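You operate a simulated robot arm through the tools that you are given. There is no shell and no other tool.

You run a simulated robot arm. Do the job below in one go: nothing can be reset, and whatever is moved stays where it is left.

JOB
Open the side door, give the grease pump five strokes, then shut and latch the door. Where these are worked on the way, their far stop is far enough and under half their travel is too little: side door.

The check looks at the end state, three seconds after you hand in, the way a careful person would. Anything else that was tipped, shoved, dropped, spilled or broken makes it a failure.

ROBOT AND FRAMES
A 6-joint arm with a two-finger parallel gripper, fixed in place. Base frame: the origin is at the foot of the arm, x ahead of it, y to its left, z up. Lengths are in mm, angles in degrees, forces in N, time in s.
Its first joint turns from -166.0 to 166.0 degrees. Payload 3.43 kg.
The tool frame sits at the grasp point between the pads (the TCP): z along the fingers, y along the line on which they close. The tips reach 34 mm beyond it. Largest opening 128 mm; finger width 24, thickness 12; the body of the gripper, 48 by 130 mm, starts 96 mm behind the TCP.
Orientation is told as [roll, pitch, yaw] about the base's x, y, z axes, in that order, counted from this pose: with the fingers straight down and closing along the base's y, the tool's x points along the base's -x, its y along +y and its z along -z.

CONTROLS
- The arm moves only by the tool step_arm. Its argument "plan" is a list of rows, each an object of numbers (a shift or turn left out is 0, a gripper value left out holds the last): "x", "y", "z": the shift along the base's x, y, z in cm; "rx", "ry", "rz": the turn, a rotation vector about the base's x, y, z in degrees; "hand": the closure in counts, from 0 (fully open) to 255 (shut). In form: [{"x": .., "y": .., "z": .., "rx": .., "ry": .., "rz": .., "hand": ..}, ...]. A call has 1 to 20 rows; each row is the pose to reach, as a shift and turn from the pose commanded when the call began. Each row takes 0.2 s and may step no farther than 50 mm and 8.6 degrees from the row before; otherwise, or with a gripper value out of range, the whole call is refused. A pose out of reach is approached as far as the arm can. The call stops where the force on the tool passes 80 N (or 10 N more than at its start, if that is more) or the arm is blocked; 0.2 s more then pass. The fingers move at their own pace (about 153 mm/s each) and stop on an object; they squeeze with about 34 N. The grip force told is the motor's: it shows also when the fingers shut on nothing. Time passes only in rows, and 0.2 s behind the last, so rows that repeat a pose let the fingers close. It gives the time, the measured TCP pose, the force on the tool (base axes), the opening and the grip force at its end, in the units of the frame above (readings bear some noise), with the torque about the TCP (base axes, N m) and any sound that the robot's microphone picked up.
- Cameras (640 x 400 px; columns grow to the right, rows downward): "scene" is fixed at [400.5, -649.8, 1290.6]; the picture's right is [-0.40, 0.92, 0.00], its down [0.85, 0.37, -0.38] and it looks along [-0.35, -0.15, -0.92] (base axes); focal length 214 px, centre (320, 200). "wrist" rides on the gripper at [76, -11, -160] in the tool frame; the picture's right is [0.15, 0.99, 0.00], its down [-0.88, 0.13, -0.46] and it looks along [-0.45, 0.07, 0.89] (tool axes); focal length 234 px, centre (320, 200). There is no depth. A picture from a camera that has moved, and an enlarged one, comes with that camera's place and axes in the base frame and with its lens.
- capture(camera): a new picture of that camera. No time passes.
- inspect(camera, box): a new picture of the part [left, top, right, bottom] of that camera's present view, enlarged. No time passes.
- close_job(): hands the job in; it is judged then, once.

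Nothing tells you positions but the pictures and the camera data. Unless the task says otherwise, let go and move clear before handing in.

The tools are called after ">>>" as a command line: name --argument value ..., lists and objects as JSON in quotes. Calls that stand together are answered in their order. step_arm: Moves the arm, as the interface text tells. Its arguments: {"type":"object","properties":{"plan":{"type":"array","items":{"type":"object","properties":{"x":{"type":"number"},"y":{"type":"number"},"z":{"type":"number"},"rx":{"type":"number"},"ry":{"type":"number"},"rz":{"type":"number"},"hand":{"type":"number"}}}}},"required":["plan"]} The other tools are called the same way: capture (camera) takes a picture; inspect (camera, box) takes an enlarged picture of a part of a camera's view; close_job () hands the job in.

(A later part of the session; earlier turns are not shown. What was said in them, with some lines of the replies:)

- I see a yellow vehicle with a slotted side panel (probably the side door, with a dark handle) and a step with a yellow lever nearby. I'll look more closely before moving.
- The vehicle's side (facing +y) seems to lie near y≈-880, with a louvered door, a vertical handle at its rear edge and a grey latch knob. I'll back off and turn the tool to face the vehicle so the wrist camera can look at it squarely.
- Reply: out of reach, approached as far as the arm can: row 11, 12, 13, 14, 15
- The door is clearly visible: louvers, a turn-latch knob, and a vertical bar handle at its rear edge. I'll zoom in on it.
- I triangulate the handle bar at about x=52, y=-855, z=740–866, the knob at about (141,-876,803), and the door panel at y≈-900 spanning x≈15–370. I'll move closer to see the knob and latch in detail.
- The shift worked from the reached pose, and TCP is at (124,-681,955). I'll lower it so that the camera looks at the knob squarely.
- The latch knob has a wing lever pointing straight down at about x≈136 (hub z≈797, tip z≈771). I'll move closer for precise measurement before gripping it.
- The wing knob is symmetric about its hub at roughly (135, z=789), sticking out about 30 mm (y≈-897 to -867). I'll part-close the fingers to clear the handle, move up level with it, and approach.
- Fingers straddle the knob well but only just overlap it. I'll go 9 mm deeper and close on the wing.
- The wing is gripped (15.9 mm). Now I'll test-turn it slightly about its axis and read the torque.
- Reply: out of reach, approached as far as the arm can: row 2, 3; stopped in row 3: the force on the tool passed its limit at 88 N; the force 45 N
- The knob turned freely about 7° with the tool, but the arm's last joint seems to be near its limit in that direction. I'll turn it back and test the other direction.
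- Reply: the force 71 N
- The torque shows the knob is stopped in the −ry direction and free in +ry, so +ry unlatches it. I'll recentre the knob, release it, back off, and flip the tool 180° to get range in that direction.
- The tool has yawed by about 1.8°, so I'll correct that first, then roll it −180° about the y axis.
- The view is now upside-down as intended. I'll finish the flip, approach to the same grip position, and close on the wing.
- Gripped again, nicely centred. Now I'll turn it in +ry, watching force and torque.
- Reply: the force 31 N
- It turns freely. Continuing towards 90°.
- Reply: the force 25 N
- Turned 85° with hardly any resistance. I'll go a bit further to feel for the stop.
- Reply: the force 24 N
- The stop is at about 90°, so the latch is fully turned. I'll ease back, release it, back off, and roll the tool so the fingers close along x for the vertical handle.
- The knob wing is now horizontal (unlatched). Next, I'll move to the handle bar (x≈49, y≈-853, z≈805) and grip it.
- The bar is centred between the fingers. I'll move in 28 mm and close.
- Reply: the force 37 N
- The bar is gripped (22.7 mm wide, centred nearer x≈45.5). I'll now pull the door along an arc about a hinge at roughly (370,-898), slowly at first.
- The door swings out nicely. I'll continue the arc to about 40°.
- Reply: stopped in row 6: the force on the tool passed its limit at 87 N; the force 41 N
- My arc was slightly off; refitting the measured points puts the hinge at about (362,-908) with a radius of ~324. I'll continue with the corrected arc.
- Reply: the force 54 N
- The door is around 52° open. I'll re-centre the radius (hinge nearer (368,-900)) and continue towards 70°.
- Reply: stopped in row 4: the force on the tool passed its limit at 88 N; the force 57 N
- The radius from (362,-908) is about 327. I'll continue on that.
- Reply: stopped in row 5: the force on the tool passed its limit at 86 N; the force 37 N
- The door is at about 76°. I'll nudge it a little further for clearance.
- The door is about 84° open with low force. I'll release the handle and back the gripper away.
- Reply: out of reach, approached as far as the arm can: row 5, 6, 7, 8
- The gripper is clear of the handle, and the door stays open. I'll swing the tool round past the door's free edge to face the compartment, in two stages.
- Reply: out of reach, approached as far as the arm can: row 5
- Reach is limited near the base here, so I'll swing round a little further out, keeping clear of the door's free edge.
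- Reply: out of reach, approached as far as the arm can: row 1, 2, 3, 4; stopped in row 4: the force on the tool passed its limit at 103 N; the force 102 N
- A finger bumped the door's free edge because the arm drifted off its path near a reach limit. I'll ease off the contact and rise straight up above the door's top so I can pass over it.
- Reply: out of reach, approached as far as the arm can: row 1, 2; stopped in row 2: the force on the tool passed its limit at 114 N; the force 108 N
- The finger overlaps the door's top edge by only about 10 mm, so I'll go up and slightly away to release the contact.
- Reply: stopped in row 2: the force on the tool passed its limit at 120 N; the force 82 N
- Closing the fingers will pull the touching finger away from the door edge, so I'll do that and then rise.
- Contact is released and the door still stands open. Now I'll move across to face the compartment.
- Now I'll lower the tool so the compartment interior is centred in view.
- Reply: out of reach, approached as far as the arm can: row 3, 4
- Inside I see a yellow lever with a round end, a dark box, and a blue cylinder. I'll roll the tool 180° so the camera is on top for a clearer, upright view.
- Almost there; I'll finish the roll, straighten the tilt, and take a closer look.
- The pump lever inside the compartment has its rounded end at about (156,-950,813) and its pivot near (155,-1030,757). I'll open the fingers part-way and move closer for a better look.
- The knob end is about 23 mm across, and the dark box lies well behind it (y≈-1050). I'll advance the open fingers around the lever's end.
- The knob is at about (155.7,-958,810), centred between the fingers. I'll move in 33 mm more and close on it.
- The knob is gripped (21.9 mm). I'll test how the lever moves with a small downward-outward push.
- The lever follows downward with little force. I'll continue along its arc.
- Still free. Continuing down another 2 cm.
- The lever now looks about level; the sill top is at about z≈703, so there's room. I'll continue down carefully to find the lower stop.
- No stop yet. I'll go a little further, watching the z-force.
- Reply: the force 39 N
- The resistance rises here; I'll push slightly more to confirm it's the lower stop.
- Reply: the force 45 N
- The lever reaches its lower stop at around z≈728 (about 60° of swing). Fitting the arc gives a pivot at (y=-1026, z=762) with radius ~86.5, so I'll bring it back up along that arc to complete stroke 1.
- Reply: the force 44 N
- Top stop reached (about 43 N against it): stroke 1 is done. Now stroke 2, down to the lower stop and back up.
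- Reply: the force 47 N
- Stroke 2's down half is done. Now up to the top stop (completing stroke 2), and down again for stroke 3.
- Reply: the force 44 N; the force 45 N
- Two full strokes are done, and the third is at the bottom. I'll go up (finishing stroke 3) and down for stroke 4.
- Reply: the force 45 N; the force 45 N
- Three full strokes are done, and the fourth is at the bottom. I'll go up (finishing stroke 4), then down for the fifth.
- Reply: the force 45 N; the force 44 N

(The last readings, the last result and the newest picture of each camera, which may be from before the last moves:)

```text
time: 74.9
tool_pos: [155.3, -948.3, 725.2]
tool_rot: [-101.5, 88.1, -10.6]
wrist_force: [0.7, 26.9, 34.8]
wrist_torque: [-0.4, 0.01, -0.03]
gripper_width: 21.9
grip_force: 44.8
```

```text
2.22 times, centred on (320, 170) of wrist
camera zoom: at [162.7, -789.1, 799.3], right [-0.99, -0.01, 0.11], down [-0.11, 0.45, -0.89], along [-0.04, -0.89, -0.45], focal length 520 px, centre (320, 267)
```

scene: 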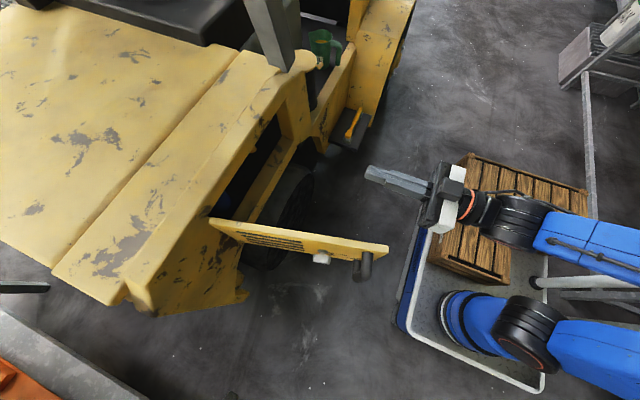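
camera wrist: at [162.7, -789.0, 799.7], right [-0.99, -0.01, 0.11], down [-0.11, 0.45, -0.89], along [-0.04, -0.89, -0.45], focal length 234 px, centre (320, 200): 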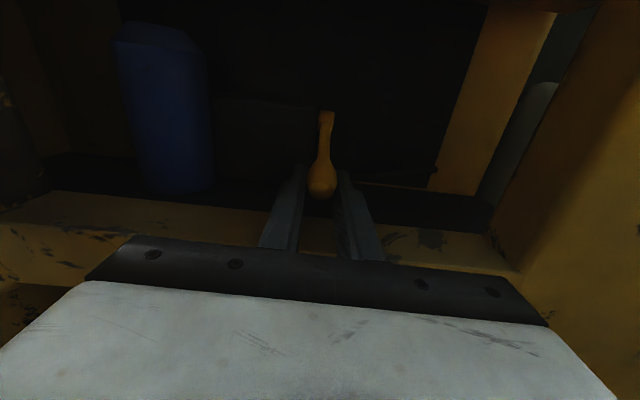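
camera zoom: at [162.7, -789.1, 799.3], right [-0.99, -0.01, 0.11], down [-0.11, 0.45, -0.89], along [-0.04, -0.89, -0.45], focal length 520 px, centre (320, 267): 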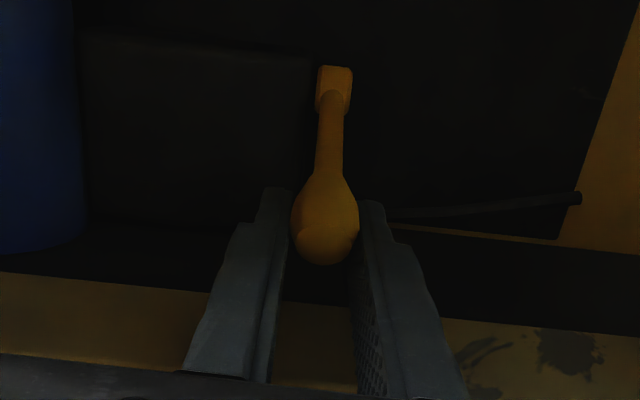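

That is the fifth down-stroke. I'll bring the lever up to its top stop to finish stroke 5, ease the preload, release, and withdraw.

>>> step_arm --plan '[{"y": 0.58, "z": 1.07}, {"y": 0.91, "z": 2.23}, {"y": 1.08, "z": 3.43}, {"y": 1.08, "z": 4.63}, {"y": 0.91, "z": 5.83}, {"y": 0.58, "z": 6.99}, {"y": 0.09, "z": 8.09}, {"y": -0.55, "z": 9.11}, {"y": -0.55, "z": 9.11}]'

>>> step_arm --plan '[{"y": 0.1, "z": -0.12}, {"y": 0.1, "z": -0.12, "hand": 120}, {"y": 0.1, "z": -0.12, "hand": 120}, {"y": 2.0, "z": 0, "hand": 120}, {"y": 5.0, "z": 0, "hand": 120}, {"y": 9.0, "z": 0, "hand": 120}, {"y": 13.0, "z": 0, "hand": 120}]'

>>> capture --camera "wrist"

>>> inspect --camera "wrist" --box '[240, 80, 400, 200]'

>>> capture --camera "scene"

```text
time: 76.9
tool_pos: [155.3, -953.8, 811.1]
tool_rot: [-87.7, 88.1, 3.0]
wrist_force: [-3.9, 30.7, -29.8]
wrist_torque: [0.11, -0.02, -0.04]
gripper_width: 21.9
grip_force: 44.8
```

```text
time: 78.5
tool_pos: [155.2, -824.2, 811.9]
tool_rot: [-94.0, 88.0, -3.1]
wrist_force: [1.4, 0.3, -0.2]
wrist_torque: [-0.05, 0.03, -0.04]
gripper_width: 67.6
grip_force: 0.1
```

```text
taken
camera wrist: at [163.7, -664.4, 887.0], right [-0.99, -0.01, 0.11], down [-0.11, 0.45, -0.89], along [-0.04, -0.89, -0.45], focal length 234 px, centre (320, 200)
```

wrist: 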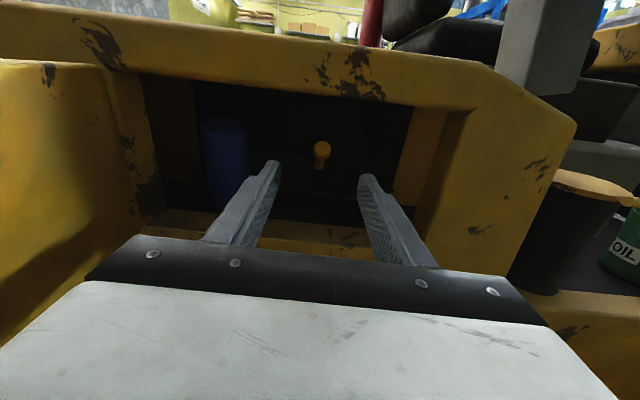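

```text
3.33 times, centred on (320, 140) of wrist
camera zoom: at [163.7, -664.4, 887.0], right [-0.99, -0.01, 0.11], down [-0.11, 0.45, -0.89], along [-0.04, -0.89, -0.45], focal length 781 px, centre (320, 400)
```

zoom: 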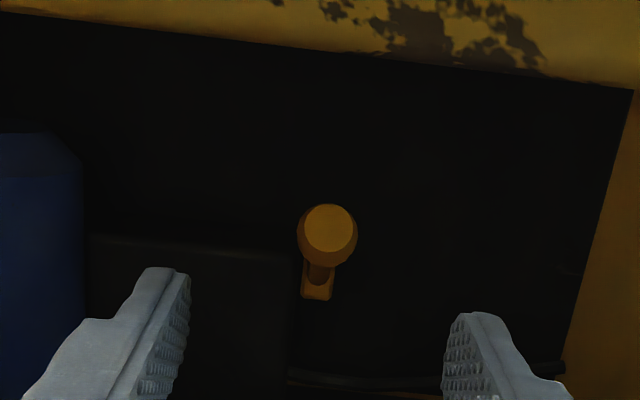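

```text
taken
```

scene: 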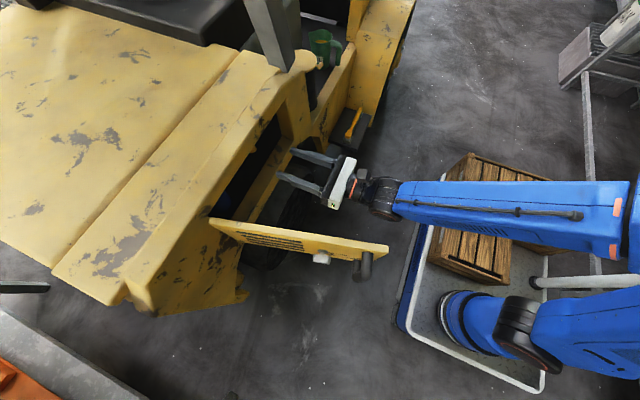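

The lever is back up in its rest position after exactly five strokes. Now I'll close the fingers, withdraw, and rise above the door's top so I can cross over to its outer side and push it shut.

>>> step_arm --plan '[{"y": 4, "hand": 255}, {"y": 8, "z": 1, "hand": 255}, {"y": 11, "z": 4, "hand": 255}, {"y": 13, "z": 8, "hand": 255}, {"y": 15, "z": 12, "hand": 255}, {"y": 17, "z": 14.5, "hand": 255}]'

>>> capture --camera "scene"

```text
time: 79.9
tool_pos: [154.4, -656.3, 957.3]
tool_rot: [-93.7, 88.0, -2.9]
wrist_force: [0.6, -0.8, 0.1]
wrist_torque: [-0.01, -0.04, -0.03]
gripper_width: 0.0
grip_force: 33.3
```

```text
taken
```

scene: 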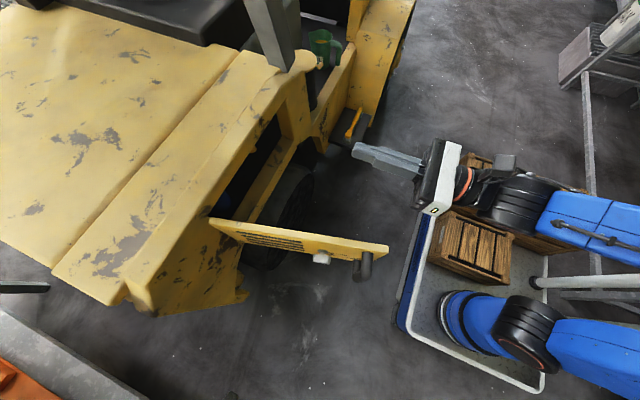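

Now I'll cross over the door at z≈957 (door top ≈880), checking reach halfway.

>>> step_arm --plan '[{"x": 4, "y": 0.8}, {"x": 8, "y": 1.6}, {"x": 12, "y": 2.4}, {"x": 16, "y": 3.2}]'

```text
time: 80.9
tool_pos: [277.7, -623.2, 960.2]
tool_rot: [-89.6, 87.6, 2.7]
wrist_force: [-0.9, -0.4, -0.6]
wrist_torque: [-0.02, 0.01, -0.03]
gripper_width: 0.1
grip_force: 33.4
out of reach, approached as far as the arm can: row 3, 4
```

The arm reaches a limit here; I suspect the last joint's end stop, so I'll roll the tool away from that limit and try again.

>>> step_arm --plan '[{"ry": -8}, {"ry": -16}, {"ry": -24}, {"ry": -32}, {"ry": -40}]'

>>> step_arm --plan '[{"x": 2}, {"x": 4}, {"x": 6}, {"x": 8}]'

>>> capture --camera "scene"

```text
time: 82.1
tool_pos: [277.7, -622.5, 959.5]
tool_rot: [-90.8, 47.8, -0.3]
wrist_force: [0.0, 0.5, 0.0]
wrist_torque: [0.0, -0.03, -0.03]
gripper_width: 0.0
grip_force: 32.9
```

```text
time: 83.1
tool_pos: [357.9, -623.4, 961.4]
tool_rot: [-90.8, 48.1, -0.2]
wrist_force: [-0.1, 0.2, 0.8]
wrist_torque: [0.02, -0.01, 0.03]
gripper_width: 0.1
grip_force: 33.0
```

```text
taken
```

scene: 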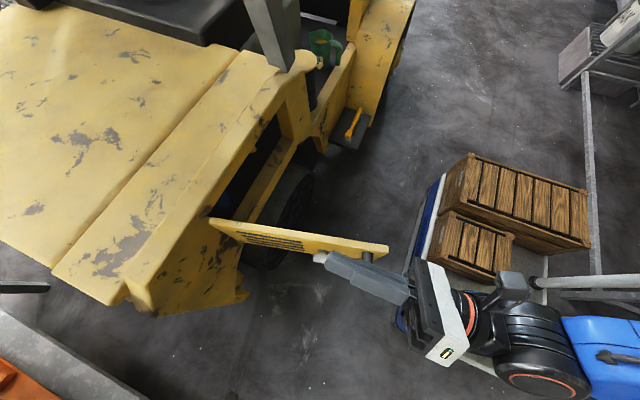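

That was it — with the roll changed the arm moves freely. I'll continue across to the outer side of the door.

>>> step_arm --plan '[{"x": 4}, {"x": 8}, {"x": 11, "ry": -6}, {"x": 12, "ry": -12}]'

>>> capture --camera "scene"

>>> capture --camera "wrist"

```text
time: 84.1
tool_pos: [478.3, -622.5, 959.7]
tool_rot: [-90.9, 36.1, -0.2]
wrist_force: [0.3, 0.6, -0.6]
wrist_torque: [0.01, 0.0, 0.01]
gripper_width: 0.2
grip_force: 32.8
out of reach, approached as far as the arm can: row 2
```

```text
taken
```

scene: 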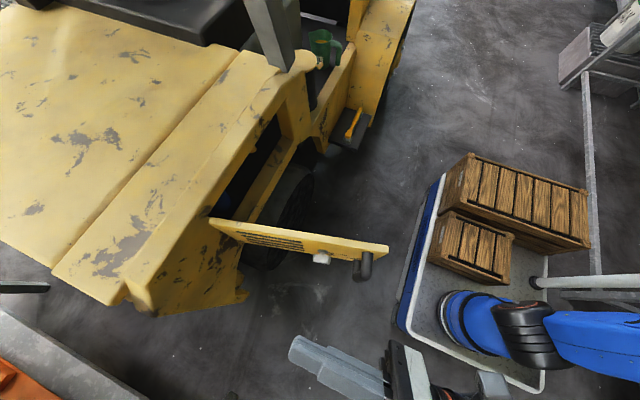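

```text
taken
camera wrist: at [422.8, -463.1, 1011.1], right [-0.7, -0.01, -0.71], down [0.63, 0.45, -0.63], along [0.33, -0.89, -0.31], focal length 234 px, centre (320, 200)
```

wrist: 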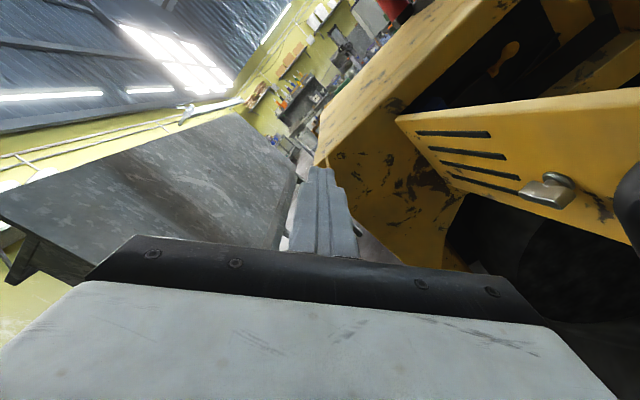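

The tool is now on the outer side of the door. I'll roll further from the limit and descend to z≈710, below the handle's height.

>>> step_arm --plan '[{"ry": -8}, {"ry": -16}, {"z": -3, "ry": -24}, {"z": -6, "ry": -32}, {"z": -9, "ry": -40}, {"z": -12, "ry": -42}, {"z": -15, "ry": -42}]'

>>> capture --camera "scene"

>>> capture --camera "wrist"

```text
time: 85.7
tool_pos: [476.8, -624.0, 811.4]
tool_rot: [-90.8, -6.1, -0.1]
wrist_force: [-0.8, -0.2, 0.4]
wrist_torque: [0.02, -0.02, 0.0]
gripper_width: 0.1
grip_force: 32.9
```

```text
taken
```

scene: 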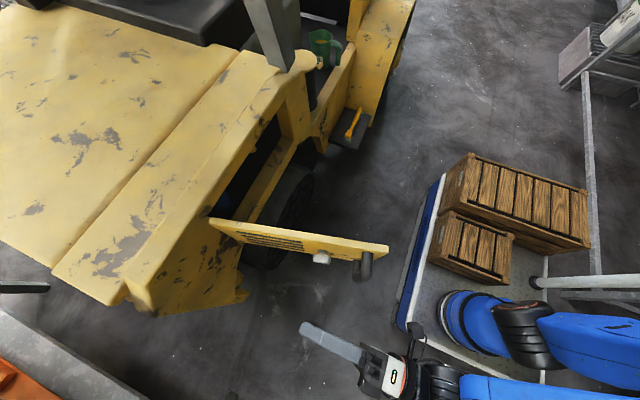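

```text
taken
camera wrist: at [402.4, -463.5, 811.8], right [-0.04, -0.01, -1.0], down [0.89, 0.45, -0.04], along [0.45, -0.89, -0.01], focal length 234 px, centre (320, 200)
```

wrist: 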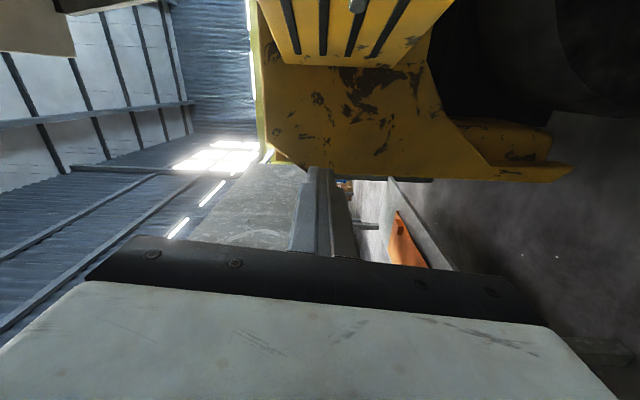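

I'm clear of the door on its outer side. I'll go down to z≈705 (under the handle) and approach the door's outer face near its free edge.

>>> step_arm --plan '[{"z": -4, "y": 0.5}, {"z": -8, "y": 1}, {"z": -10.6, "y": 2}, {"x": -4, "z": -10.6, "y": 3}, {"x": -8, "z": -10.6, "y": 4}]'

>>> capture --camera "scene"

```text
time: 86.9
tool_pos: [440.1, -654.4, 739.0]
tool_rot: [-90.7, -6.0, -0.1]
wrist_force: [-0.2, 0.3, -0.4]
wrist_torque: [-0.02, 0.01, 0.02]
gripper_width: 0.0
grip_force: 33.5
out of reach, approached as far as the arm can: row 2, 3, 4, 5
```

```text
taken
```

scene: 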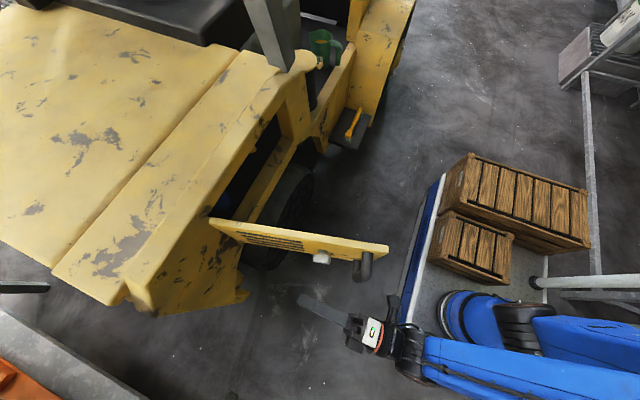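

Reach gets tight at low heights, so instead I'll regrip the handle as when opening (that arc is known to be reachable). First I'll rise to z≈805 and roll so the fingers close horizontally, opening them part-way.

>>> step_arm --plan '[{"x": 1, "z": 2, "ry": -4}, {"x": 2, "z": 4, "ry": -12}, {"x": 3, "z": 6.5, "ry": -20}, {"x": 3, "z": 6.5, "ry": -28}, {"x": 3, "z": 6.5, "ry": -36}, {"x": 3, "z": 6.5, "ry": -44}, {"x": 3, "z": 6.5, "ry": -52}, {"x": 3, "z": 6.5, "ry": -60}, {"x": 3, "z": 6.5, "ry": -68}, {"x": 3, "z": 6.5, "ry": -76}, {"x": 3, "z": 6.5, "ry": -84}]'

>>> capture --camera "scene"

>>> capture --camera "wrist"

```text
time: 89.3
tool_pos: [469.3, -654.9, 801.8]
tool_rot: [44.9, -89.9, -135.6]
wrist_force: [0.6, -0.6, -0.3]
wrist_torque: [-0.02, 0.01, -0.01]
gripper_width: 0.0
grip_force: 33.4
```

```text
taken
```

scene: 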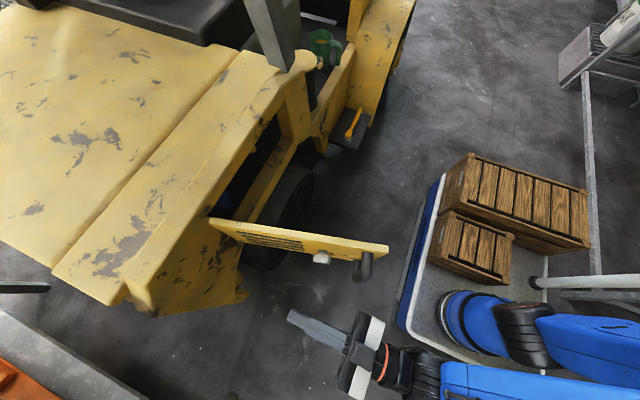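

```text
taken
camera wrist: at [460.5, -495.0, 726.4], right [0.99, -0.01, -0.14], down [0.13, 0.45, 0.88], along [0.05, -0.89, 0.45], focal length 234 px, centre (320, 200)
```

wrist: 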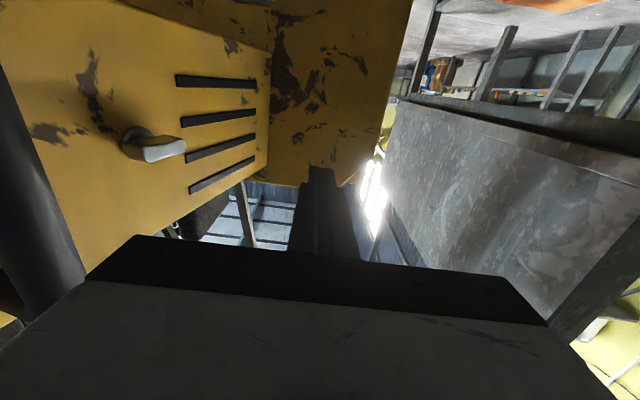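

>>> inspect --camera "scene" --box '[280, 220, 400, 295]'

```text
5.33 times, centred on (340, 258) of scene
camera zoom: at [400.5, -649.8, 1290.6], right [-0.4, 0.92, 0.0], down [0.85, 0.37, -0.38], along [-0.35, -0.15, -0.92], focal length 1144 px, centre (213, -107)
```

zoom: 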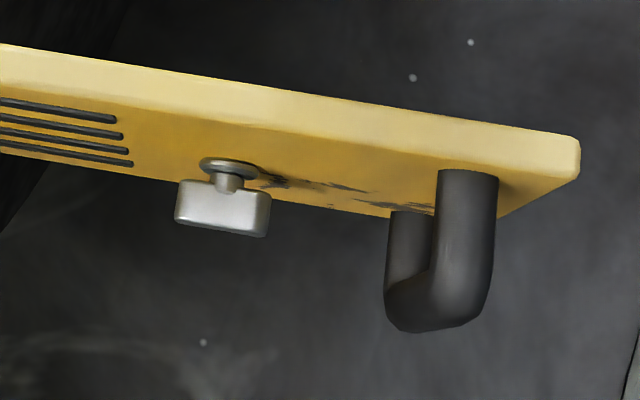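

The handle bar is at about (342,-576) with the door near 77°. I'll swing the tool round to a pre-grasp pose facing it (yaw ≈65°), with fingers opened to about 55 mm.

>>> step_arm --plan '[{"x": 0.5, "y": 1.5, "rz": -8, "hand": 145}, {"x": 0.5, "y": 3, "rz": -16, "hand": 145}, {"x": 0, "y": 4.5, "rz": -24, "hand": 145}, {"x": -0.5, "y": 6, "rz": -32, "hand": 145}, {"x": -1.2, "y": 7.5, "rz": -40, "hand": 145}, {"x": -2, "y": 9, "rz": -48, "hand": 145}, {"x": -2.8, "y": 10.5, "rz": -56, "hand": 145}, {"x": -3.6, "y": 12, "rz": -64, "hand": 145}]'

>>> capture --camera "wrist"

>>> inspect --camera "scene" --box '[280, 210, 460, 340]'

```text
time: 91.1
tool_pos: [432.9, -535.6, 802.6]
tool_rot: [-12.9, -90.0, -142.0]
wrist_force: [-0.7, 0.5, -0.1]
wrist_torque: [0.0, -0.03, 0.03]
gripper_width: 55.0
grip_force: 0.0
```

```text
taken
camera wrist: at [573.5, -456.6, 726.8], right [0.42, -0.9, -0.15], down [0.47, 0.07, 0.88], along [-0.78, -0.44, 0.45], focal length 234 px, centre (320, 200)
```

wrist: 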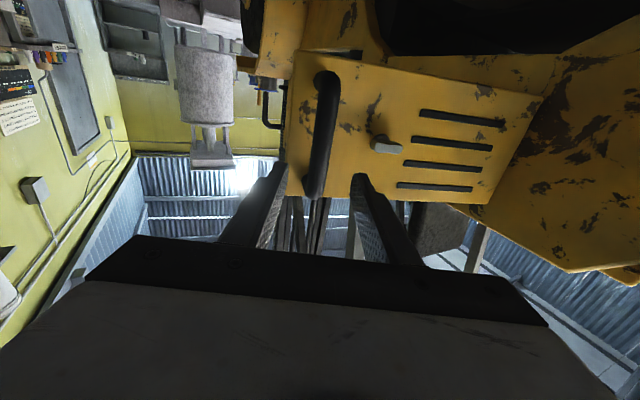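

```text
3.08 times, centred on (370, 275) of scene
camera zoom: at [400.5, -649.8, 1290.6], right [-0.4, 0.92, 0.0], down [0.85, 0.37, -0.38], along [-0.35, -0.15, -0.92], focal length 660 px, centre (166, -31)
```

zoom: 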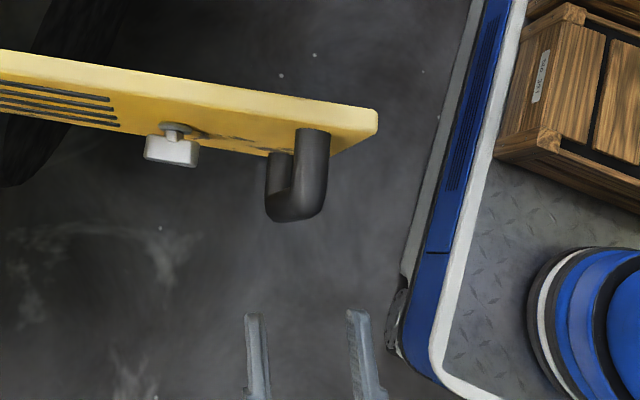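

Fingers and bar are well aligned. I'll advance 90 mm along the tool direction and close on the bar.

>>> step_arm --plan '[{"x": -2.3, "y": -1.07}, {"x": -4.5, "y": -2.1}, {"x": -6.4, "y": -2.98}, {"x": -8.0, "y": -3.73}]'

>>> inspect --camera "scene" --box '[280, 210, 460, 340]'

```text
time: 92.1
tool_pos: [351.9, -573.4, 802.0]
tool_rot: [-5.8, -89.9, -149.1]
wrist_force: [0.1, 0.4, 0.8]
wrist_torque: [-0.02, 0.04, -0.02]
gripper_width: 55.4
grip_force: 0.2
```

```text
3.08 times, centred on (370, 275) of scene
camera zoom: at [400.5, -649.8, 1290.6], right [-0.4, 0.92, 0.0], down [0.85, 0.37, -0.38], along [-0.35, -0.15, -0.92], focal length 660 px, centre (166, -31)
```

zoom: 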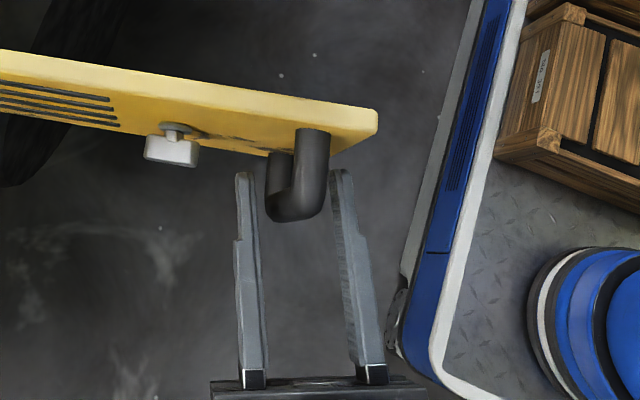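

The bar lies between the fingers. I'll close on it and start swinging the door shut along the reverse arc.

>>> step_arm --plan '[{"hand": 255}, {"hand": 255}, {"hand": 255}]'

>>> step_arm --plan '[{"x": -1.15, "y": -0.07, "rz": 2}, {"x": -2.3, "y": -0.17, "rz": 4}, {"x": -4.59, "y": -0.5, "rz": 8}, {"x": -6.85, "y": -0.99, "rz": 12}, {"x": -9.06, "y": -1.64, "rz": 16}]'

>>> inspect --camera "scene" --box '[180, 100, 460, 320]'

```text
time: 92.9
tool_pos: [353.2, -573.5, 801.9]
tool_rot: [-3.7, -89.9, -151.1]
wrist_force: [-1.0, -7.9, 1.4]
wrist_torque: [0.02, -0.1, 0.04]
gripper_width: 22.7
grip_force: 45.6
```

```text
time: 94.1
tool_pos: [261.9, -590.5, 802.0]
tool_rot: [6.7, -89.9, -145.5]
wrist_force: [7.4, -17.6, -3.6]
wrist_torque: [0.78, -0.94, 0.01]
gripper_width: 22.6
grip_force: 45.2
```

```text
1.82 times, centred on (320, 210) of scene
camera zoom: at [400.5, -649.8, 1290.6], right [-0.4, 0.92, 0.0], down [0.85, 0.37, -0.38], along [-0.35, -0.15, -0.92], focal length 390 px, centre (320, 182)
```

zoom: 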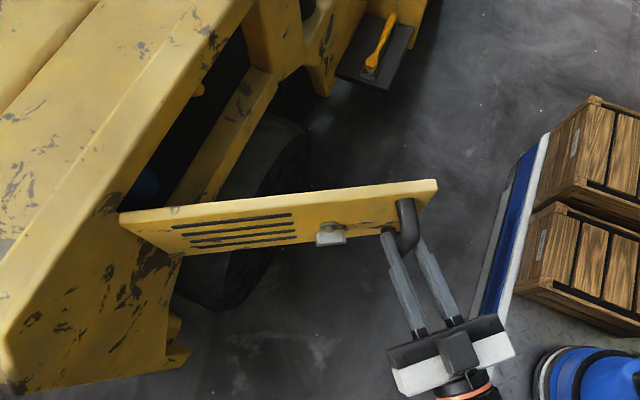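

Closing well with low force. Continuing the arc.

>>> step_arm --plan '[{"x": -2.1, "y": -0.95, "rz": 4}, {"x": -4.2, "y": -1.9, "rz": 8}, {"x": -6.23, "y": -2.98, "rz": 12}, {"x": -8.16, "y": -4.2, "rz": 16}, {"x": -10.02, "y": -5.56, "rz": 20}, {"x": -11.78, "y": -7.05, "rz": 24}, {"x": -13.42, "y": -8.65, "rz": 28}]'

>>> inspect --camera "scene" --box '[180, 80, 460, 300]'

```text
time: 95.7
tool_pos: [128.5, -676.4, 802.3]
tool_rot: [-12.5, -89.9, -98.1]
wrist_force: [12.6, -11.1, -3.1]
wrist_torque: [0.21, 0.06, -0.08]
gripper_width: 22.8
grip_force: 44.6
```

```text
1.82 times, centred on (320, 190) of scene
camera zoom: at [400.5, -649.8, 1290.6], right [-0.4, 0.92, 0.0], down [0.85, 0.37, -0.38], along [-0.35, -0.15, -0.92], focal length 390 px, centre (320, 218)
```

zoom: 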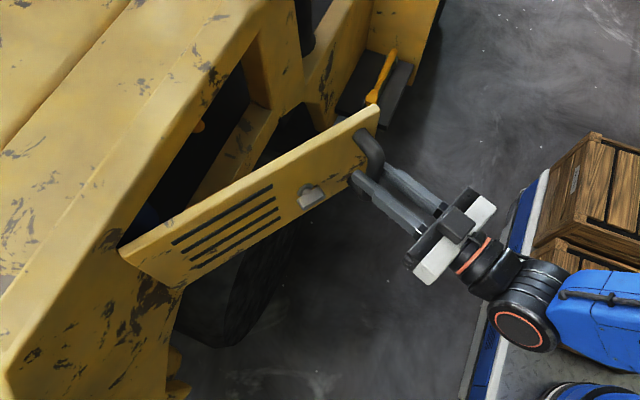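

Door is at about 33°. Continuing to about 5°, easing the tool straight.

>>> step_arm --plan '[{"x": -1.33, "y": -1.73, "rz": 2.6}, {"x": -2.72, "y": -3.54, "rz": 5.1}, {"x": -3.98, "y": -5.44, "rz": 7.6}, {"x": -5.08, "y": -7.42, "rz": 10.1}, {"x": -6.06, "y": -9.46, "rz": 12.6}, {"x": -6.89, "y": -11.57, "rz": 15.1}, {"x": -7.57, "y": -13.74, "rz": 17.6}]'

>>> inspect --camera "scene" --box '[200, 70, 400, 240]'

```text
time: 97.3
tool_pos: [51.7, -814.1, 801.8]
tool_rot: [7.3, -89.8, -100.6]
wrist_force: [-8.6, 2.3, -4.9]
wrist_torque: [-0.5, 0.02, -0.4]
gripper_width: 22.6
grip_force: 45.2
```

```text
2.35 times, centred on (300, 155) of scene
camera zoom: at [400.5, -649.8, 1290.6], right [-0.4, 0.92, 0.0], down [0.85, 0.37, -0.38], along [-0.35, -0.15, -0.92], focal length 505 px, centre (367, 306)
```

zoom: 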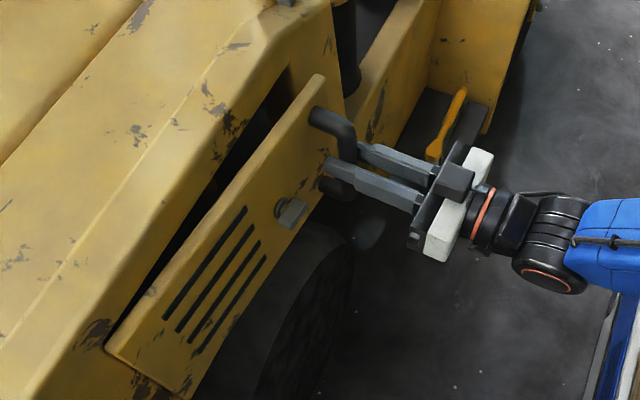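

Nearly closed. Now the final few degrees, finishing with a light press.

>>> step_arm --plan '[{"x": -0.22, "y": -0.85, "rz": 1}, {"x": -0.41, "y": -1.65, "rz": 2}, {"x": -0.55, "y": -2.3, "rz": 2.5}, {"x": -0.63, "y": -2.77, "rz": 3}, {"x": -0.65, "y": -3.1, "rz": 3}]'

>>> inspect --camera "scene" --box '[200, 70, 400, 240]'

>>> capture --camera "wrist"

```text
time: 98.5
tool_pos: [45.7, -843.9, 800.7]
tool_rot: [8.6, -89.9, -98.9]
wrist_force: [-6.6, 39.6, -11.1]
wrist_torque: [-0.18, 0.09, -0.1]
gripper_width: 22.7
grip_force: 44.4
```

```text
2.35 times, centred on (300, 155) of scene
camera zoom: at [400.5, -649.8, 1290.6], right [-0.4, 0.92, 0.0], down [0.85, 0.37, -0.38], along [-0.35, -0.15, -0.92], focal length 505 px, centre (367, 306)
```

zoom: 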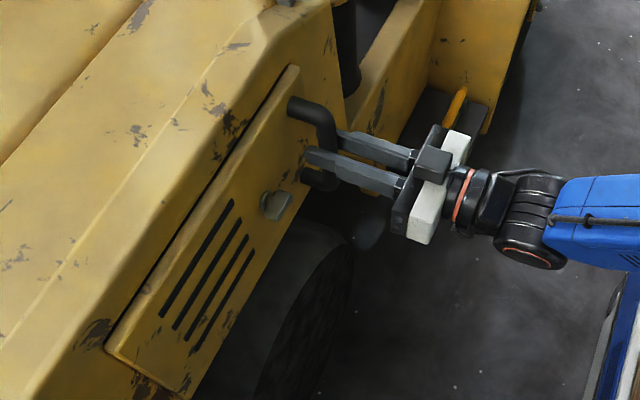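

```text
taken
camera wrist: at [35.4, -682.3, 726.2], right [0.99, 0.0, -0.15], down [0.13, 0.45, 0.88], along [0.06, -0.89, 0.45], focal length 234 px, centre (320, 200)
```

wrist: 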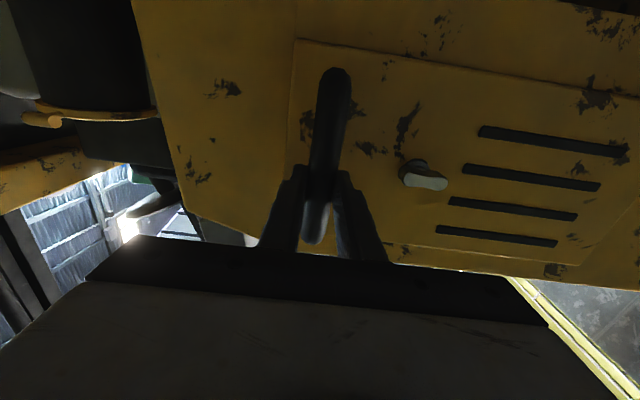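

The door is shut, with 40 N of contact against the frame. I'll ease off, release the handle and back away.

>>> step_arm --plan '[{"y": 0.3}, {"y": 0.3, "hand": 140}, {"y": 0.3, "hand": 140}, {"y": 3, "hand": 140}, {"y": 6, "hand": 140}, {"y": 9.5, "hand": 140}]'

>>> capture --camera "wrist"

>>> inspect --camera "scene" --box '[200, 70, 400, 240]'

```text
time: 99.9
tool_pos: [45.2, -749.0, 803.4]
tool_rot: [-2.2, -89.9, -88.0]
wrist_force: [-0.2, -0.8, 0.1]
wrist_torque: [-0.02, -0.02, 0.02]
gripper_width: 57.5
grip_force: 0.1
```

```text
taken
camera wrist: at [35.4, -589.1, 727.0], right [0.99, 0.0, -0.15], down [0.13, 0.45, 0.88], along [0.06, -0.89, 0.45], focal length 234 px, centre (320, 200)
```

wrist: 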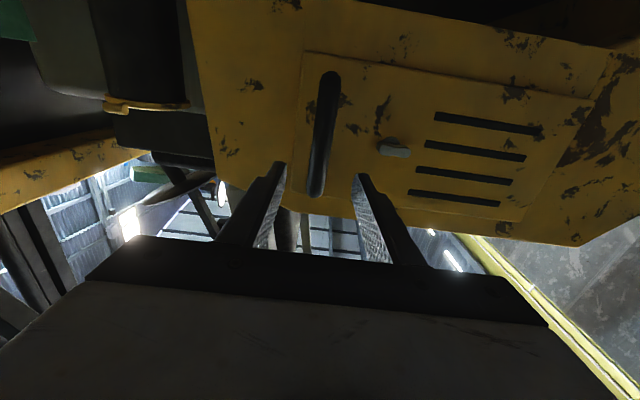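

```text
2.35 times, centred on (300, 155) of scene
camera zoom: at [400.5, -649.8, 1290.6], right [-0.4, 0.92, 0.0], down [0.85, 0.37, -0.38], along [-0.35, -0.15, -0.92], focal length 505 px, centre (367, 306)
```

zoom: 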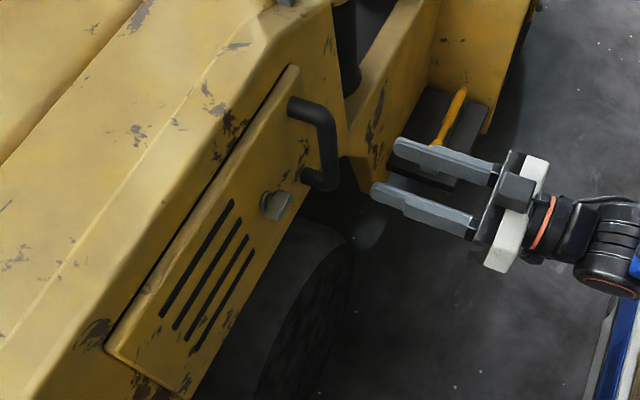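

The door stays shut. Now I'll move over to the knob and roll the tool so the fingers close vertically on the horizontal wing.

>>> step_arm --plan '[{"x": 1, "z": -0.2, "ry": 8}, {"x": 2, "z": -0.4, "ry": 16}, {"x": 3, "z": -0.6, "ry": 24}, {"x": 4, "z": -0.8, "ry": 32}, {"x": 5, "z": -1.0, "ry": 40}, {"x": 6, "z": -1.2, "ry": 48}, {"x": 7, "z": -1.35, "ry": 56}, {"x": 8, "z": -1.35, "ry": 64}, {"x": 8.9, "z": -1.35, "ry": 72}, {"x": 8.9, "z": -1.35, "ry": 80}, {"x": 8.9, "z": -1.35, "ry": 87}, {"x": 8.9, "z": -1.35, "ry": 90}]'

>>> capture --camera "wrist"

>>> inspect --camera "wrist" --box '[240, 80, 400, 200]'

```text
time: 102.5
tool_pos: [133.6, -748.7, 789.4]
tool_rot: [-90.2, 0.1, -0.1]
wrist_force: [0.5, 0.5, -0.5]
wrist_torque: [0.01, 0.0, 0.02]
gripper_width: 57.9
grip_force: 0.1
```

```text
taken
camera wrist: at [59.9, -588.9, 799.2], right [-0.15, 0.0, -0.99], down [0.88, 0.45, -0.13], along [0.45, -0.89, -0.07], focal length 234 px, centre (320, 200)
```

wrist: 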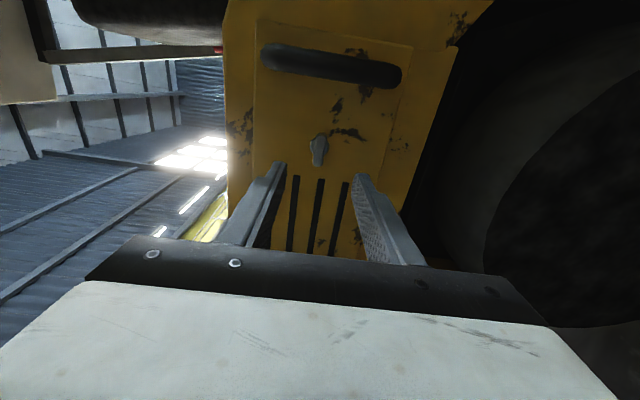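

```text
3.33 times, centred on (320, 140) of wrist
camera zoom: at [59.9, -588.9, 799.2], right [-0.15, 0.0, -0.99], down [0.88, 0.45, -0.13], along [0.45, -0.89, -0.07], focal length 781 px, centre (320, 400)
```

zoom: 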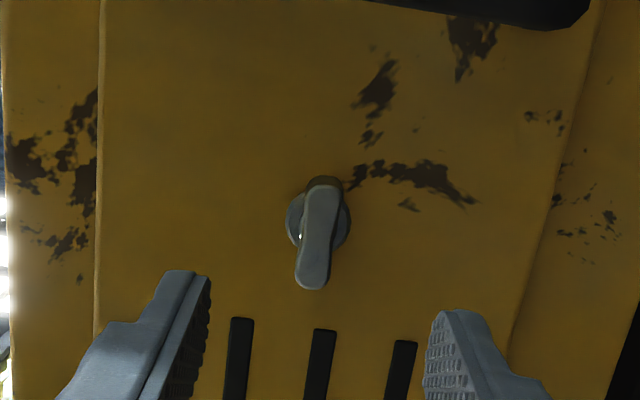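

The wing is horizontal and aligned with the fingers. I'll approach and close on it.

>>> step_arm --plan '[{"x": 0.12, "y": -3, "z": 0.05}, {"x": 0.12, "y": -6, "z": 0.05}, {"x": 0.12, "y": -8.5, "z": 0.05}, {"x": 0.12, "y": -10.05, "z": 0.05}, {"x": 0.12, "y": -10.05, "z": 0.05, "hand": 255}, {"x": 0.12, "y": -10.05, "z": 0.05, "hand": 255}, {"x": 0.12, "y": -10.05, "z": 0.05, "hand": 255}]'

>>> inspect --camera "wrist" --box '[220, 100, 420, 260]'

```text
time: 104.1
tool_pos: [136.4, -849.5, 789.4]
tool_rot: [-90.2, 0.0, -0.1]
wrist_force: [4.5, -5.5, 9.5]
wrist_torque: [0.03, -0.01, -0.78]
gripper_width: 16.0
grip_force: 44.9
```

```text
2.50 times, centred on (320, 180) of wrist
camera zoom: at [61.3, -690.1, 799.8], right [-0.15, 0.0, -0.99], down [0.88, 0.45, -0.13], along [0.45, -0.89, -0.06], focal length 585 px, centre (320, 250)
```

zoom: 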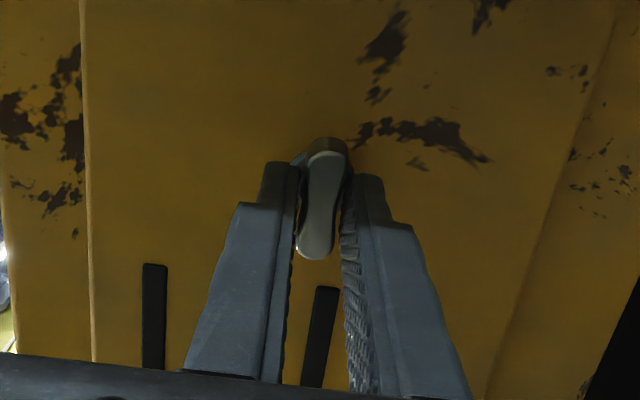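

The wing is gripped. I'll turn it back in −ry towards the latched (vertical) position.

>>> step_arm --plan '[{"x": -0.05, "y": -0.05, "ry": -6}, {"x": -0.08, "y": -0.1, "ry": -12}, {"x": -0.08, "y": -0.1, "ry": -18}, {"x": -0.08, "y": -0.1, "ry": -24}, {"x": -0.08, "y": -0.1, "ry": -30}, {"x": -0.08, "y": -0.1, "ry": -36}, {"x": -0.08, "y": -0.1, "ry": -42}, {"x": -0.08, "y": -0.1, "ry": -48}]'

>>> inspect --camera "wrist" --box '[220, 100, 420, 260]'

```text
time: 105.9
tool_pos: [135.9, -850.3, 790.2]
tool_rot: [-90.2, -48.1, 0.0]
wrist_force: [21.3, -5.5, 21.2]
wrist_torque: [0.15, 0.01, 0.11]
gripper_width: 15.8
grip_force: 45.2
```

```text
2.50 times, centred on (320, 180) of wrist
camera zoom: at [78.0, -690.3, 740.7], right [0.64, 0.0, -0.77], down [0.69, 0.46, 0.57], along [0.35, -0.89, 0.29], focal length 585 px, centre (320, 250)
```

zoom: 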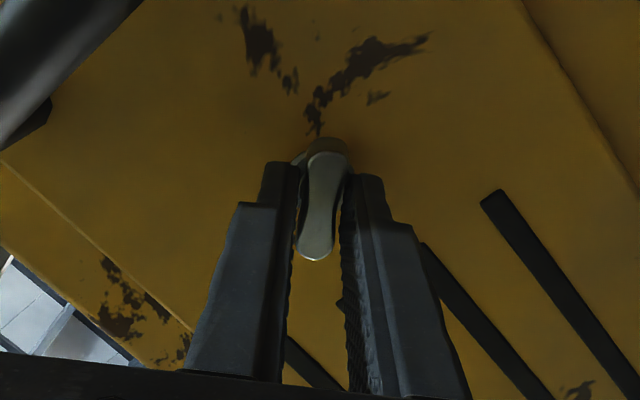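

It's turning smoothly. Continuing to the latched stop.

>>> step_arm --plan '[{"z": 0.05, "ry": -6}, {"z": 0.05, "ry": -12}, {"z": 0.05, "ry": -18}, {"z": 0.05, "ry": -24}, {"z": 0.05, "ry": -30}, {"z": 0.05, "ry": -36}, {"z": 0.05, "ry": -42}, {"z": 0.05, "ry": -45}]'

>>> inspect --camera "wrist" --box '[220, 100, 420, 260]'

```text
time: 107.7
tool_pos: [136.0, -849.9, 790.8]
tool_rot: [88.7, -87.0, -178.6]
wrist_force: [19.5, -6.7, 24.7]
wrist_torque: [-0.65, 1.15, 0.81]
gripper_width: 16.3
grip_force: 45.4
```

```text
2.50 times, centred on (320, 180) of wrist
camera zoom: at [129.2, -690.0, 713.8], right [1.0, 0.0, -0.09], down [0.08, 0.45, 0.89], along [0.04, -0.89, 0.45], focal length 585 px, centre (320, 250)
```

zoom: 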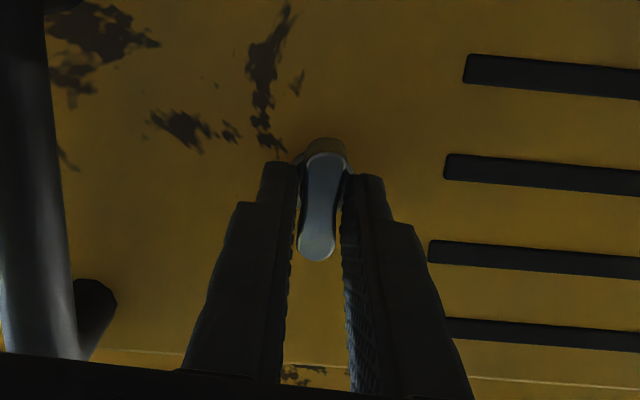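

The stop is reached again (torque rose), so the wing should be vertical. I'll ease the twist and give the door a gentle tug to check it is latched.

>>> step_arm --plan '[{"ry": 3}, {"ry": 3, "y": 0.2}, {"ry": 3, "y": 0.4}, {"ry": 3, "y": 0.5}]'

>>> inspect --camera "scene" --box '[200, 70, 360, 220]'

```text
time: 108.7
tool_pos: [134.6, -845.9, 788.2]
tool_rot: [-2.0, -89.6, -88.1]
wrist_force: [16.4, -38.7, 8.0]
wrist_torque: [-0.25, 0.02, 0.51]
gripper_width: 16.1
grip_force: 45.1
```

```text
2.67 times, centred on (280, 145) of scene
camera zoom: at [400.5, -649.8, 1290.6], right [-0.4, 0.92, 0.0], down [0.85, 0.37, -0.38], along [-0.35, -0.15, -0.92], focal length 572 px, centre (427, 347)
```

zoom: 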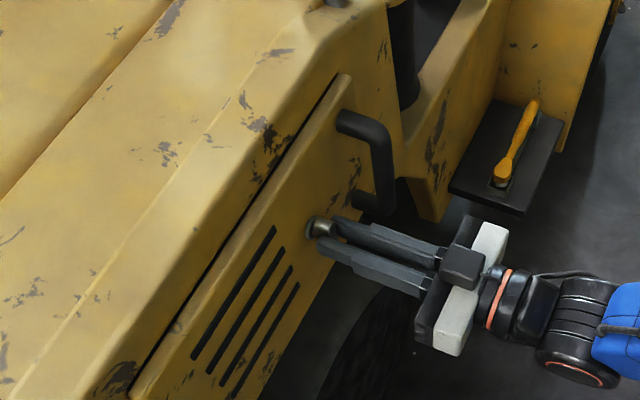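

The tug met 39 N of resistance (opening took only a few newtons unlatched), so the door is latched. I'll relax, release the knob, and back off.

>>> step_arm --plan '[{"y": -0.3}, {"y": -0.4}, {"y": -0.4, "hand": 140}, {"y": -0.4, "hand": 140}, {"y": 3, "hand": 140}, {"y": 6, "hand": 140}, {"y": 9.5, "hand": 140}]'

>>> capture --camera "wrist"

>>> inspect --camera "wrist" --box '[200, 60, 440, 230]'

>>> inspect --camera "scene" --box '[200, 70, 360, 240]'

```text
time: 110.3
tool_pos: [134.6, -748.9, 789.3]
tool_rot: [-3.9, -89.8, -86.4]
wrist_force: [0.0, -0.5, 0.4]
wrist_torque: [-0.04, 0.0, -0.04]
gripper_width: 57.7
grip_force: 0.0
```

```text
taken
camera wrist: at [124.7, -589.9, 712.9], right [0.99, 0.0, -0.15], down [0.13, 0.45, 0.88], along [0.06, -0.89, 0.45], focal length 234 px, centre (320, 200)
```

wrist: 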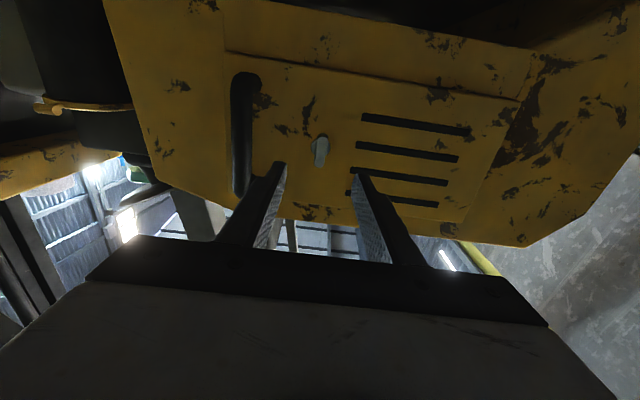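

```text
2.35 times, centred on (320, 145) of wrist
camera zoom: at [124.7, -589.9, 712.9], right [0.99, 0.0, -0.15], down [0.13, 0.45, 0.88], along [0.06, -0.89, 0.45], focal length 551 px, centre (320, 329)
```

zoom: 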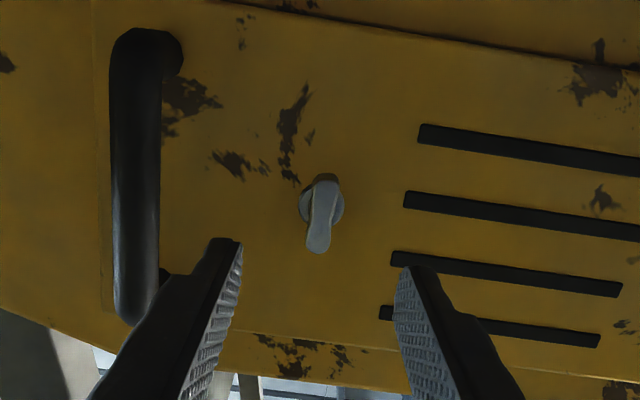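

```text
2.35 times, centred on (280, 155) of scene
camera zoom: at [400.5, -649.8, 1290.6], right [-0.4, 0.92, 0.0], down [0.85, 0.37, -0.38], along [-0.35, -0.15, -0.92], focal length 505 px, centre (414, 306)
```

zoom: 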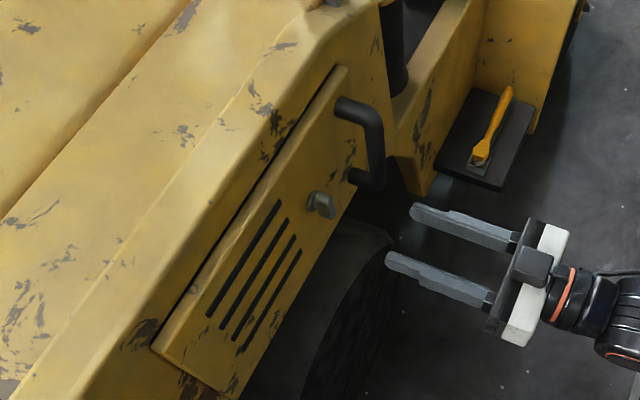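

The wing is vertical and the door looks shut. I'll back further away and compare the view with the initial picture.

>>> step_arm --plan '[{"y": 3}, {"y": 5, "z": 3}, {"y": 5, "z": 6}, {"y": 6, "z": 9}]'

>>> inspect --camera "scene" --box '[190, 60, 350, 280]'

>>> capture --camera "scene"

```text
time: 111.3
tool_pos: [134.3, -689.3, 879.5]
tool_rot: [-8.8, -89.8, -81.5]
wrist_force: [0.1, -0.9, 1.0]
wrist_torque: [-0.01, -0.02, 0.04]
gripper_width: 57.8
grip_force: 0.0
```

```text
1.82 times, centred on (270, 170) of scene
camera zoom: at [400.5, -649.8, 1290.6], right [-0.4, 0.92, 0.0], down [0.85, 0.37, -0.38], along [-0.35, -0.15, -0.92], focal length 390 px, centre (411, 254)
```

zoom: 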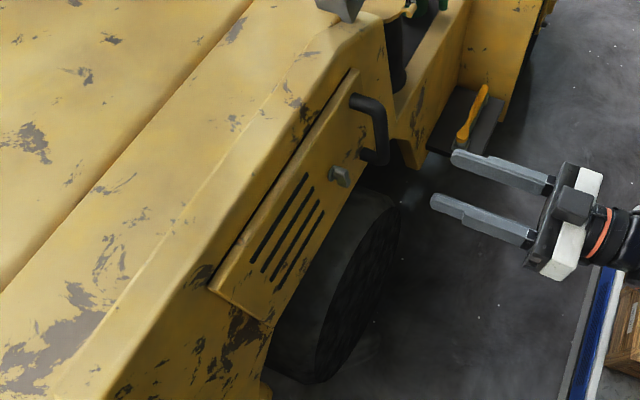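

```text
taken
```

scene: 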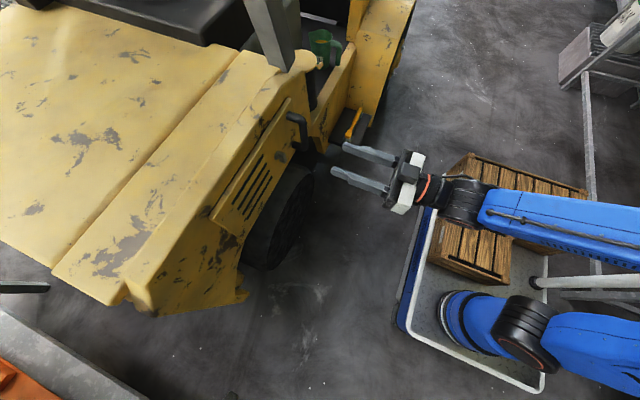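

The door, handle and knob match the initial view exactly: shut and latched, with the wing vertical. The pump lever got five full strokes, nothing else looks disturbed, and the gripper is clear, so I'm handing in.

>>> close_job

```text
The job is handed in.
```

I opened the side door, gave the grease pump five strokes, and shut and latched the door. The job is handed in, and I haven't seen the check's result.

- **Door opening:** I turned the latch knob 90° and swung the door to about 84°.
- **Pump:** I took the yellow lever inside the compartment to be the grease pump. I did not touch the similar yellow lever on the step outside. The inside lever went from its upper stop to its lower stop and back five times, and I left it at the top where it started. The lower stop is judged from rising resistance at about 60° of swing.
- **Door closing:** I swung the door shut by its handle and turned the knob back to vertical. A gentle pull on the knob then met about 39 N, against roughly 5–15 N when it swung freely. The final scene view matches the starting one.
- **Bump:** While moving around the open door, a finger hit its free edge with just over 100 N, up to 120 N while freeing it. That pushed the door back a few degrees. I saw no damage, and nothing else looked moved.

The gripper was open and clear of the vehicle when I handed in.
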